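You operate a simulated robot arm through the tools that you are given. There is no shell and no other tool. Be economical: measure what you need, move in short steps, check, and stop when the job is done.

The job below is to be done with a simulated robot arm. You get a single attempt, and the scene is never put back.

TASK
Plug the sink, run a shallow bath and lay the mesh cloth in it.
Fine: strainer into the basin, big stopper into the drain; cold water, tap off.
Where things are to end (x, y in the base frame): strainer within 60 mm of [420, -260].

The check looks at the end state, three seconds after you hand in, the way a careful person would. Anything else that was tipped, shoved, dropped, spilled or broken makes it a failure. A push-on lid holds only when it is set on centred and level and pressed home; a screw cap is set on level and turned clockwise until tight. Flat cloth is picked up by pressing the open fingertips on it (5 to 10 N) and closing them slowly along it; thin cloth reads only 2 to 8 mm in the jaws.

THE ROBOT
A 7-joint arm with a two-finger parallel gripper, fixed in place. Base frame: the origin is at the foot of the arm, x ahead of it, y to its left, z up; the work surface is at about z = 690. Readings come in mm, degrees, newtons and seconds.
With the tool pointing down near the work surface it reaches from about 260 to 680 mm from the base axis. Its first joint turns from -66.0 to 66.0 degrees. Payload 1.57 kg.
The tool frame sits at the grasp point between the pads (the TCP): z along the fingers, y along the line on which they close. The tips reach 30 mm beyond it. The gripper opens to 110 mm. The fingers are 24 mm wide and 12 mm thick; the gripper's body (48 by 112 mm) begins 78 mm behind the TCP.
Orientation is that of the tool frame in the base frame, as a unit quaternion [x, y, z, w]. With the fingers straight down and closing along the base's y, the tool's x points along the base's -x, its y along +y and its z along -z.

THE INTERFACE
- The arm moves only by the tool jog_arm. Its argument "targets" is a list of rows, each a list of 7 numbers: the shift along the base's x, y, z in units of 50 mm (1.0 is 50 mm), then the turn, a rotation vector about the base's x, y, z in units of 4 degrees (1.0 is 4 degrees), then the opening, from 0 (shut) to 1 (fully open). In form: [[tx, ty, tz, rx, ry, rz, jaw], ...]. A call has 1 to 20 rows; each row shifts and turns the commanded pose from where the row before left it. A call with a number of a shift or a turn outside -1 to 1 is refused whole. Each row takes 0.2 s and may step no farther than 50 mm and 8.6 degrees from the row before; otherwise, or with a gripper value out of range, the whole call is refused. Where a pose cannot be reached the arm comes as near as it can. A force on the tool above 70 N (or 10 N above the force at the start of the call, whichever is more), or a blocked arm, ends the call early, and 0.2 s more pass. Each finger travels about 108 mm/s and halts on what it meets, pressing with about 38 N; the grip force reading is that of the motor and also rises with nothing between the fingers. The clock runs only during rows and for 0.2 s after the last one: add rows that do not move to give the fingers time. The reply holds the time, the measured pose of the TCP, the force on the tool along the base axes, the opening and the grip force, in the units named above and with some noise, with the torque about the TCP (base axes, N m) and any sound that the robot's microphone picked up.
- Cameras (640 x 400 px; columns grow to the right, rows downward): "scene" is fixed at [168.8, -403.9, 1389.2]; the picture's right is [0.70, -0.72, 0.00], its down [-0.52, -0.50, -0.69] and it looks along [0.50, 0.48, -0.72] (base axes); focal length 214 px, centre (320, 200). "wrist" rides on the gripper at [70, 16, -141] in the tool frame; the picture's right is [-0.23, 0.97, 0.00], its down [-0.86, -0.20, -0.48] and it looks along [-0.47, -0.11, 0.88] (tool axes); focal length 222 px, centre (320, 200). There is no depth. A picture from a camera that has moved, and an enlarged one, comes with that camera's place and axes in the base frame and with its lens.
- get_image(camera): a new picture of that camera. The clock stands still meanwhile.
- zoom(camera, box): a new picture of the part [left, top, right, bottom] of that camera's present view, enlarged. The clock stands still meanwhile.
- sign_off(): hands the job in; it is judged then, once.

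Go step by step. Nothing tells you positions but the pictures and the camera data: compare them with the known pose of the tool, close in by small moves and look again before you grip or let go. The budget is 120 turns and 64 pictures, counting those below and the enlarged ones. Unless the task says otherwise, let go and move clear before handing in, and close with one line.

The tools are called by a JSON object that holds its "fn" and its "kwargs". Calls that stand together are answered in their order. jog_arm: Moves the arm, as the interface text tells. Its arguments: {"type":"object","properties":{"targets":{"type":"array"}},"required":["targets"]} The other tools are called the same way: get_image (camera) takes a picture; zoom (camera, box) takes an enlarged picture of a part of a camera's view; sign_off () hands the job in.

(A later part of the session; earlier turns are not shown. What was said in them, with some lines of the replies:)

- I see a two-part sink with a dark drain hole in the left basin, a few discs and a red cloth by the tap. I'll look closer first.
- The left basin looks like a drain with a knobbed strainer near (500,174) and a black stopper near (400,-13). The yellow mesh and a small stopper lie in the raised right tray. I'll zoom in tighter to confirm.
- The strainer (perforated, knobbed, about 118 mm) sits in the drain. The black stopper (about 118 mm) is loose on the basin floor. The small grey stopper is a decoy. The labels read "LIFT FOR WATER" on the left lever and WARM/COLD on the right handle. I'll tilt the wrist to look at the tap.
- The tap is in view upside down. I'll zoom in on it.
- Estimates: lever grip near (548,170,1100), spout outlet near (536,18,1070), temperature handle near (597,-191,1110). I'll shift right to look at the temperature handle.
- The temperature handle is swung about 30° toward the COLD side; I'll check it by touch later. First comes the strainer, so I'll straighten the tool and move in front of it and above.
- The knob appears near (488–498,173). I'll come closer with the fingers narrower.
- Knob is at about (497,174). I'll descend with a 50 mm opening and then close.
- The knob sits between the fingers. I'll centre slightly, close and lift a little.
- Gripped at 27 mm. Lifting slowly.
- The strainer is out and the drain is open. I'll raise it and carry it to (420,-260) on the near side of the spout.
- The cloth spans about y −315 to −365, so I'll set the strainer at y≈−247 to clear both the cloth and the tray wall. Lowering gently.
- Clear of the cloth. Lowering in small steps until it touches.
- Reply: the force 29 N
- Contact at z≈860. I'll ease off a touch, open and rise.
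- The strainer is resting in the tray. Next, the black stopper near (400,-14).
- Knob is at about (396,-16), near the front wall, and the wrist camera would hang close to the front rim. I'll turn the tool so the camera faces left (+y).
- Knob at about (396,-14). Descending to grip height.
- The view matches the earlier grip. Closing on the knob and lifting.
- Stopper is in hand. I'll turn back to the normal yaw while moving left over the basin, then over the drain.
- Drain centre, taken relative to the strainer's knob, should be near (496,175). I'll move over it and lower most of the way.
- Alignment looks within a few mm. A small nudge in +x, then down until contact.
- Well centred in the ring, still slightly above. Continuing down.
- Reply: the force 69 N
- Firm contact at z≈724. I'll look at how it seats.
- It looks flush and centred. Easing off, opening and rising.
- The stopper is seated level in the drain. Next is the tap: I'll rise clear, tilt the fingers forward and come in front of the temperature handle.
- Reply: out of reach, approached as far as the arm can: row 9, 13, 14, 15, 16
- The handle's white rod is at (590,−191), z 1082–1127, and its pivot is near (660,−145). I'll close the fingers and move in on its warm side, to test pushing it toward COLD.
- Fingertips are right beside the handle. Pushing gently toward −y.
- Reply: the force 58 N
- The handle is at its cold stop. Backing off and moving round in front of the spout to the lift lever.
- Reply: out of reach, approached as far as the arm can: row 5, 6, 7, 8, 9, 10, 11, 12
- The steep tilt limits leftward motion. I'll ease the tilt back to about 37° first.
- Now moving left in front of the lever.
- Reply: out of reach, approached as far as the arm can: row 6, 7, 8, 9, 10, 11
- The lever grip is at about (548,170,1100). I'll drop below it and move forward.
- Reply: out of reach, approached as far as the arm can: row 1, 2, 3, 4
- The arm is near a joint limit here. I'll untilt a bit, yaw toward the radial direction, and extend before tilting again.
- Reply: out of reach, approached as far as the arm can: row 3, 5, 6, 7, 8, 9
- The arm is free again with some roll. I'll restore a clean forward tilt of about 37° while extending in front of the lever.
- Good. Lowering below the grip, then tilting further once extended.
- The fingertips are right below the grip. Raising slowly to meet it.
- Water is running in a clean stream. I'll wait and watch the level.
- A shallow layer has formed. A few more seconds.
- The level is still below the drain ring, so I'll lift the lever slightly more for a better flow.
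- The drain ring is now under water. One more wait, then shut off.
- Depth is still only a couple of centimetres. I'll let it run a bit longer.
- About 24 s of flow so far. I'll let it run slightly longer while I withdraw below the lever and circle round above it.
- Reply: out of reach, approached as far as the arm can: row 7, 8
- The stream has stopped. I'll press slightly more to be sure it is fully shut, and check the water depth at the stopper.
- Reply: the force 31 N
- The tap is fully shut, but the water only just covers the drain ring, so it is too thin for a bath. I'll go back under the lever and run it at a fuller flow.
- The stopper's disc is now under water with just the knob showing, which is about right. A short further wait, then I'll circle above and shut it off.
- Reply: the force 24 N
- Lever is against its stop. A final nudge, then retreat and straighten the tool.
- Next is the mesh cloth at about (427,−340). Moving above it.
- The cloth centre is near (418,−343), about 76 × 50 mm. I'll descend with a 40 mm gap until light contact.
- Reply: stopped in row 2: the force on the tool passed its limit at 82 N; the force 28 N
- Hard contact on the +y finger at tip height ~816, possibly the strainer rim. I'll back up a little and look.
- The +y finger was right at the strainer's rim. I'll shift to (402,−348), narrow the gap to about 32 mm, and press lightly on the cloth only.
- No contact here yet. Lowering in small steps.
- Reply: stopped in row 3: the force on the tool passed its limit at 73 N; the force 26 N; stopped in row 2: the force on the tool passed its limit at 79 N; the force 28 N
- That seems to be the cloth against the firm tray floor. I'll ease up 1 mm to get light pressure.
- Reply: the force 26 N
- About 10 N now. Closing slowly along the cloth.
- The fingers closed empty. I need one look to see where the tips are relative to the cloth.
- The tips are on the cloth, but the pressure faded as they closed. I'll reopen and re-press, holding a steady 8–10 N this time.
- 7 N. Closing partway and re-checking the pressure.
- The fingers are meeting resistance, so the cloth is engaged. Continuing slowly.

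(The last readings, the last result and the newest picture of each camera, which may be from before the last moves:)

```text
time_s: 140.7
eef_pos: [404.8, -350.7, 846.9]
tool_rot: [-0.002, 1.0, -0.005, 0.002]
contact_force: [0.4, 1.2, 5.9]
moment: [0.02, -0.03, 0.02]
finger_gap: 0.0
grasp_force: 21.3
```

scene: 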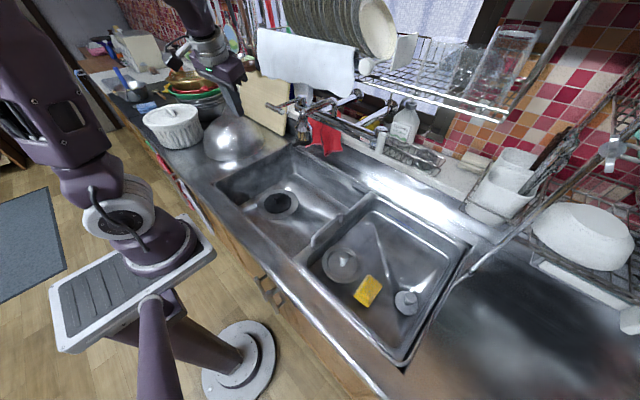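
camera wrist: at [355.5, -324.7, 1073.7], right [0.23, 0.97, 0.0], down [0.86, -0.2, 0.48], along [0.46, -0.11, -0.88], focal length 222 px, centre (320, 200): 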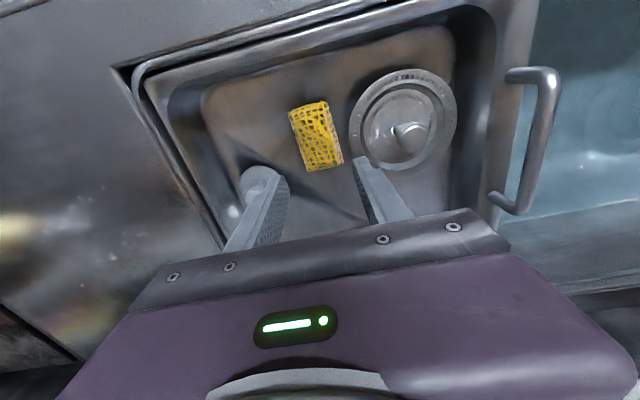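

The contact height (tips at ~816 with the floor at ~797) shows the mesh is a folded pad about 20 mm thick. I'll grip it by its ends along x instead, clear of the strainer, which means turning the tool 90°.

{"fn": "jog_arm", "kwargs": {"targets": [[0, 0, 0.6, 0, 0, 0, 0.1], [0.1, 0, 0.6, 0, 0, -1, 0.5], [0.1, 0, 0, 0, 0, -1, 0.87], [0, 0, 0, 0, 0, -1, 0.87], [0, 0, 0, 0, 0, -1, 0.87], [0, 0, 0, 0, 0, -1, 0.87], [0, 0, 0, 0, 0, -1, 0.87], [0, 0, 0, 0, 0, -1, 0.87], [0, 0, 0, 0, 0, -1, 0.87], [0, 0, 0, 0, 0, -1, 0.87], [0, 0, 0, 0, 0, -1, 0.87], [0, 0, 0, 0, 0, -1, 0.87], [0, 0, 0, 0, 0, -1, 0.87], [0, 0, 0, 0, 0, -1, 0.87], [0, 0, 0, 0, 0, -1, 0.87], [0, 0, 0, 0, 0, -1, 0.87], [0, 0, 0, 0, 0, -1, 0.87], [0, 0, 0, 0, 0, -1, 0.87], [0, 0, 0, 0, 0, -1, 0.87], [0, 0, 0, 0, 0, -1, 0.87]]}}

{"fn": "jog_arm", "kwargs": {"targets": [[0, 0, 0, 0, 0, -1, 0.87], [0, 0, 0, 0, 0, -1, 0.87], [0, 0, 0, 0, 0, -1, 0.87], [0, 0, 0, 0, 0, -0.5, 0.87], [0, 0, 0, 0, 0, 0, 0.87]]}}

{"fn": "get_image", "kwargs": {"camera": "wrist"}}

```text
time_s: 144.9
eef_pos: [414.3, -350.0, 906.7]
tool_rot: [0.615, 0.788, -0.004, -0.001]
contact_force: [0.0, -0.5, 0.0]
moment: [0.01, -0.02, -0.02]
finger_gap: 95.8
grasp_force: 0.0
```

```text
time_s: 146.1
eef_pos: [415.6, -349.0, 906.5]
tool_rot: [0.707, 0.708, -0.004, -0.003]
contact_force: [-0.3, -0.2, -0.1]
moment: [-0.02, -0.04, -0.03]
finger_gap: 95.9
grasp_force: 0.1
```

```text
2 pictures are left
camera wrist: at [431.5, -278.5, 1047.7], right [0.97, -0.23, -0.01], down [-0.19, -0.85, 0.48], along [-0.12, -0.47, -0.88], focal length 222 px, centre (320, 200)
```

wrist: 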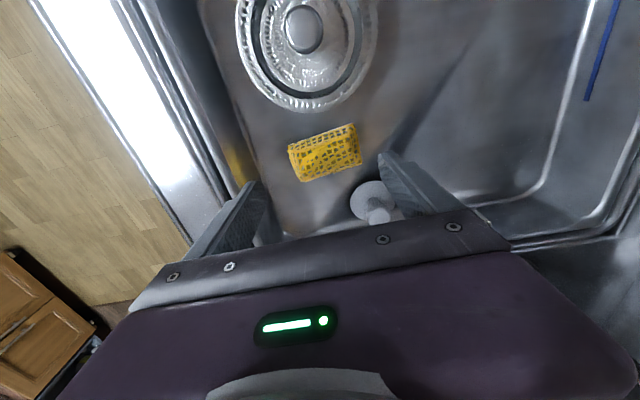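

The pad is at x 384–454, y about −350, well inside the open fingers and clear of the strainer and the small stopper. Descending around it.

{"fn": "jog_arm", "kwargs": {"targets": [[0.05, -0.02, -0.5, 0, 0, 0, 0.87], [0, 0, -0.5, 0, 0, 0, 0.87], [0, 0, -0.3, 0, 0, 0, 0.87], [0, 0, -0.1, 0, 0, 0, 0.87], [0, 0, 0, 0, 0, 0, 0.87]]}}

```text
time_s: 147.3
eef_pos: [416.1, -350.8, 836.1]
tool_rot: [0.706, 0.708, -0.004, -0.002]
contact_force: [-0.2, 0.1, 0.5]
moment: [0.01, 0.0, 0.01]
finger_gap: 95.8
grasp_force: 0.1
```

Tips went below the pad's top with no contact, confirming its thickness. A little lower, then close gently.

{"fn": "jog_arm", "kwargs": {"targets": [[0, 0, -0.06, 0, 0, 0, 0.87], [0, 0, 0, 0, 0, 0, 0.87]]}}

{"fn": "jog_arm", "kwargs": {"targets": [[0, 0, 0, 0, 0, 0, 0.82], [0, 0, 0, 0, 0, 0, 0.77], [0, 0, 0, 0, 0, 0, 0.72], [0, 0, 0, 0, 0, 0, 0.67], [0, 0, 0, 0, 0, 0, 0.62], [0, 0, 0, 0, 0, 0, 0.57], [0, 0, 0, 0, 0, 0, 0.55]]}}

```text
time_s: 147.9
eef_pos: [415.8, -351.6, 833.4]
tool_rot: [0.706, 0.708, -0.004, -0.003]
contact_force: [0.3, -0.1, 0.8]
moment: [-0.01, -0.01, 0.01]
finger_gap: 95.7
grasp_force: 0.0
```

```text
time_s: 149.5
eef_pos: [416.8, -351.0, 833.5]
tool_rot: [0.706, 0.709, -0.004, -0.001]
contact_force: [1.0, -0.4, 0.6]
moment: [-0.02, 0.06, 0.03]
finger_gap: 69.9
grasp_force: 38.0
```

Pad gripped at 70 mm. Lifting and carrying it over to the water-filled basin.

{"fn": "jog_arm", "kwargs": {"targets": [[0, 0, 0.2, 0, 0, 0, 0.55], [0, 0, 0.5, 0, 0, 0, 0.55], [0, 0, 0.9, 0, 0, 0, 0.55], [0, 0, 0.9, 0, 0, 0, 0.55], [0, 0, 0.8, 0, 0, 0, 0.55], [0, 0, 0, 0, 0, 0, 0.55]]}}

```text
time_s: 150.9
eef_pos: [416.4, -349.8, 999.9]
tool_rot: [0.706, 0.708, -0.004, -0.002]
contact_force: [-0.8, 0.0, 0.1]
moment: [0.01, -0.01, -0.04]
finger_gap: 69.7
grasp_force: 38.3
```

{"fn": "jog_arm", "kwargs": {"targets": [[0, 0.8, 0, 0, 0, 0, 0.55], [0, 0.85, 0, 0, 0, 0, 0.55], [0, 0.85, 0, 0, 0, 0, 0.55], [0, 0.85, 0, 0, 0, 0, 0.55], [0, 0.85, 0, 0, 0, 0, 0.55], [0, 0.85, 0, 0, 0, 0, 0.55], [0, 0.85, 0, 0, 0, 0, 0.55], [0, 0.85, 0, 0, 0, 0, 0.55], [0, 0.75, 0, 0, 0, 0, 0.55], [0, 0, -0.9, 0, 0, 0, 0.55], [0, 0, -0.9, 0, 0, 0, 0.55], [0, 0, -0.9, 0, 0, 0, 0.55], [0, 0, -0.9, 0, 0, 0, 0.55], [0, 0, -0.6, 0, 0, 0, 0.55], [0, 0, -0.3, 0, 0, 0, 0.55], [0, 0, 0, 0, 0, 0, 0.55]]}}

```text
time_s: 154.3
eef_pos: [416.3, 24.6, 773.3]
tool_rot: [0.706, 0.708, -0.004, -0.003]
contact_force: [-0.2, -0.3, -1.1]
moment: [0.0, -0.04, 0.0]
finger_gap: 68.9
grasp_force: 38.7
```

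Still held, above the water. Lowering slowly to the basin floor.

{"fn": "jog_arm", "kwargs": {"targets": [[0, 0, -0.3, 0, 0, 0, 0.55], [0, 0, -0.2, 0, 0, 0, 0.55], [0, 0, -0.1, 0, 0, 0, 0.55], [0, 0, 0, 0, 0, 0, 0.55]]}}

{"fn": "zoom", "kwargs": {"camera": "scene", "box": [220, 130, 360, 260]}}

```text
time_s: 155.3
eef_pos: [417.8, 24.6, 744.7]
tool_rot: [0.706, 0.708, -0.004, -0.003]
contact_force: [-0.7, -0.2, 0.3]
moment: [-0.03, -0.01, 0.0]
finger_gap: 68.7
grasp_force: 38.5
```

```text
3.08 times, centred on (290, 195) of scene
camera zoom: at [168.8, -403.9, 1389.2], right [0.7, -0.72, 0.0], down [-0.52, -0.5, -0.69], along [0.5, 0.48, -0.72], focal length 660 px, centre (412, 215)
```

zoom: 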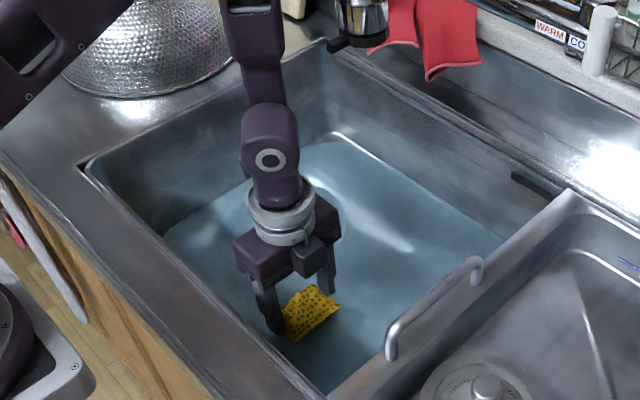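

The pad is held just over the water and no stream is running. Lowering to contact.

{"fn": "jog_arm", "kwargs": {"targets": [[0, 0, -0.08, 0, 0, 0, 0.55], [0, 0, -0.06, 0, 0, 0, 0.55], [0, 0, -0.05, 0, 0, 0, 0.55], [0, 0, 0, 0, 0, 0, 0.55]]}}

```text
time_s: 156.3
eef_pos: [417.0, 25.6, 734.6]
tool_rot: [0.706, 0.708, -0.003, -0.003]
contact_force: [-5.1, -0.3, 49.2]
moment: [0.05, 0.18, 0.19]
finger_gap: 68.7
grasp_force: 38.1
```

Contact with the floor at z≈735. Easing off, opening and rising straight up.

{"fn": "jog_arm", "kwargs": {"targets": [[0, 0, 0.03, 0, 0, 0, 0.55], [0, 0, 0, 0, 0, 0, 0.66], [0, 0, 0, 0, 0, 0, 0.75], [0, 0, 0, 0, 0, 0, 0.82], [0, 0, 0, 0, 0, 0, 0.82], [0, 0, 0.4, 0, 0, 0, 0.82], [0, 0, 0.8, 0, 0, 0, 0.82], [0, 0, 0.9, 0, 0, 0, 0.82], [0, 0, 0.9, 0, 0, 0, 0.82], [-0.4, 0, 0.9, 0, 0, 0, 0.82], [-0.4, 0.4, 0.9, 0, 0, 0, 0.82], [0, 0.8, 0.9, 0, 0, 0, 0.82], [0, 0.8, 0.9, 0, 0, 0, 0.82], [0, 0.4, 0.5, 0, 0, 0, 0.82], [0, 0, 0, 0, 0, 0, 0.82]]}}

{"fn": "get_image", "kwargs": {"camera": "scene"}}

```text
refused: row 11 steps farther than a row can; nothing moved
```

```text
0 pictures are left
```

scene: 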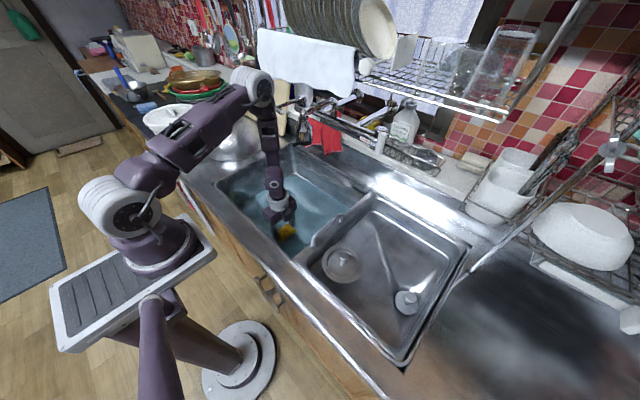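

The move was refused for an over-long step, and the last picture is spent. It showed the strainer and small stopper undisturbed and the pad in the water. I'll release now with shorter steps.

{"fn": "jog_arm", "kwargs": {"targets": [[0, 0, 0.03, 0, 0, 0, 0.55], [0, 0, 0, 0, 0, 0, 0.66], [0, 0, 0, 0, 0, 0, 0.75], [0, 0, 0, 0, 0, 0, 0.82], [0, 0, 0, 0, 0, 0, 0.82], [0, 0, 0.3, 0, 0, 0, 0.82], [0, 0, 0.7, 0, 0, 0, 0.82], [0, 0, 0.9, 0, 0, 0, 0.82], [0, 0, 0.9, 0, 0, 0, 0.82], [0, 0, 0.9, 0, 0, 0, 0.82], [0, 0, 0.9, 0, 0, 0, 0.82], [-0.3, 0, 0.9, 0, 0, 0, 0.82], [-0.3, 0, 0.9, 0, 0, 0, 0.82], [0, 0, 0.8, 0, 0, 0, 0.82], [0, 0, 0, 0, 0, 0, 0.82]]}}

```text
time_s: 159.5
eef_pos: [385.1, 23.9, 1095.0]
tool_rot: [0.706, 0.708, -0.005, -0.003]
contact_force: [0.1, 0.4, 0.0]
moment: [0.04, -0.01, -0.02]
finger_gap: 90.2
grasp_force: 0.0
```

The arm is clear and empty, with the fingers open and no load on the tool. Handing in.

{"fn": "sign_off", "kwargs": {}}

```text
The job is handed in.
```

I handed the job in: the strainer is in the right-hand basin at about (420, −247), the big stopper is in the drain, the tap is off with the handle at cold, and the mesh cloth is in a shallow bath in the left-hand basin. I had no pictures left after letting go of the cloth, so I went by the arm's readings there. I judged the water depth only by eye: it covered the stopper's disc, with the knob still showing.
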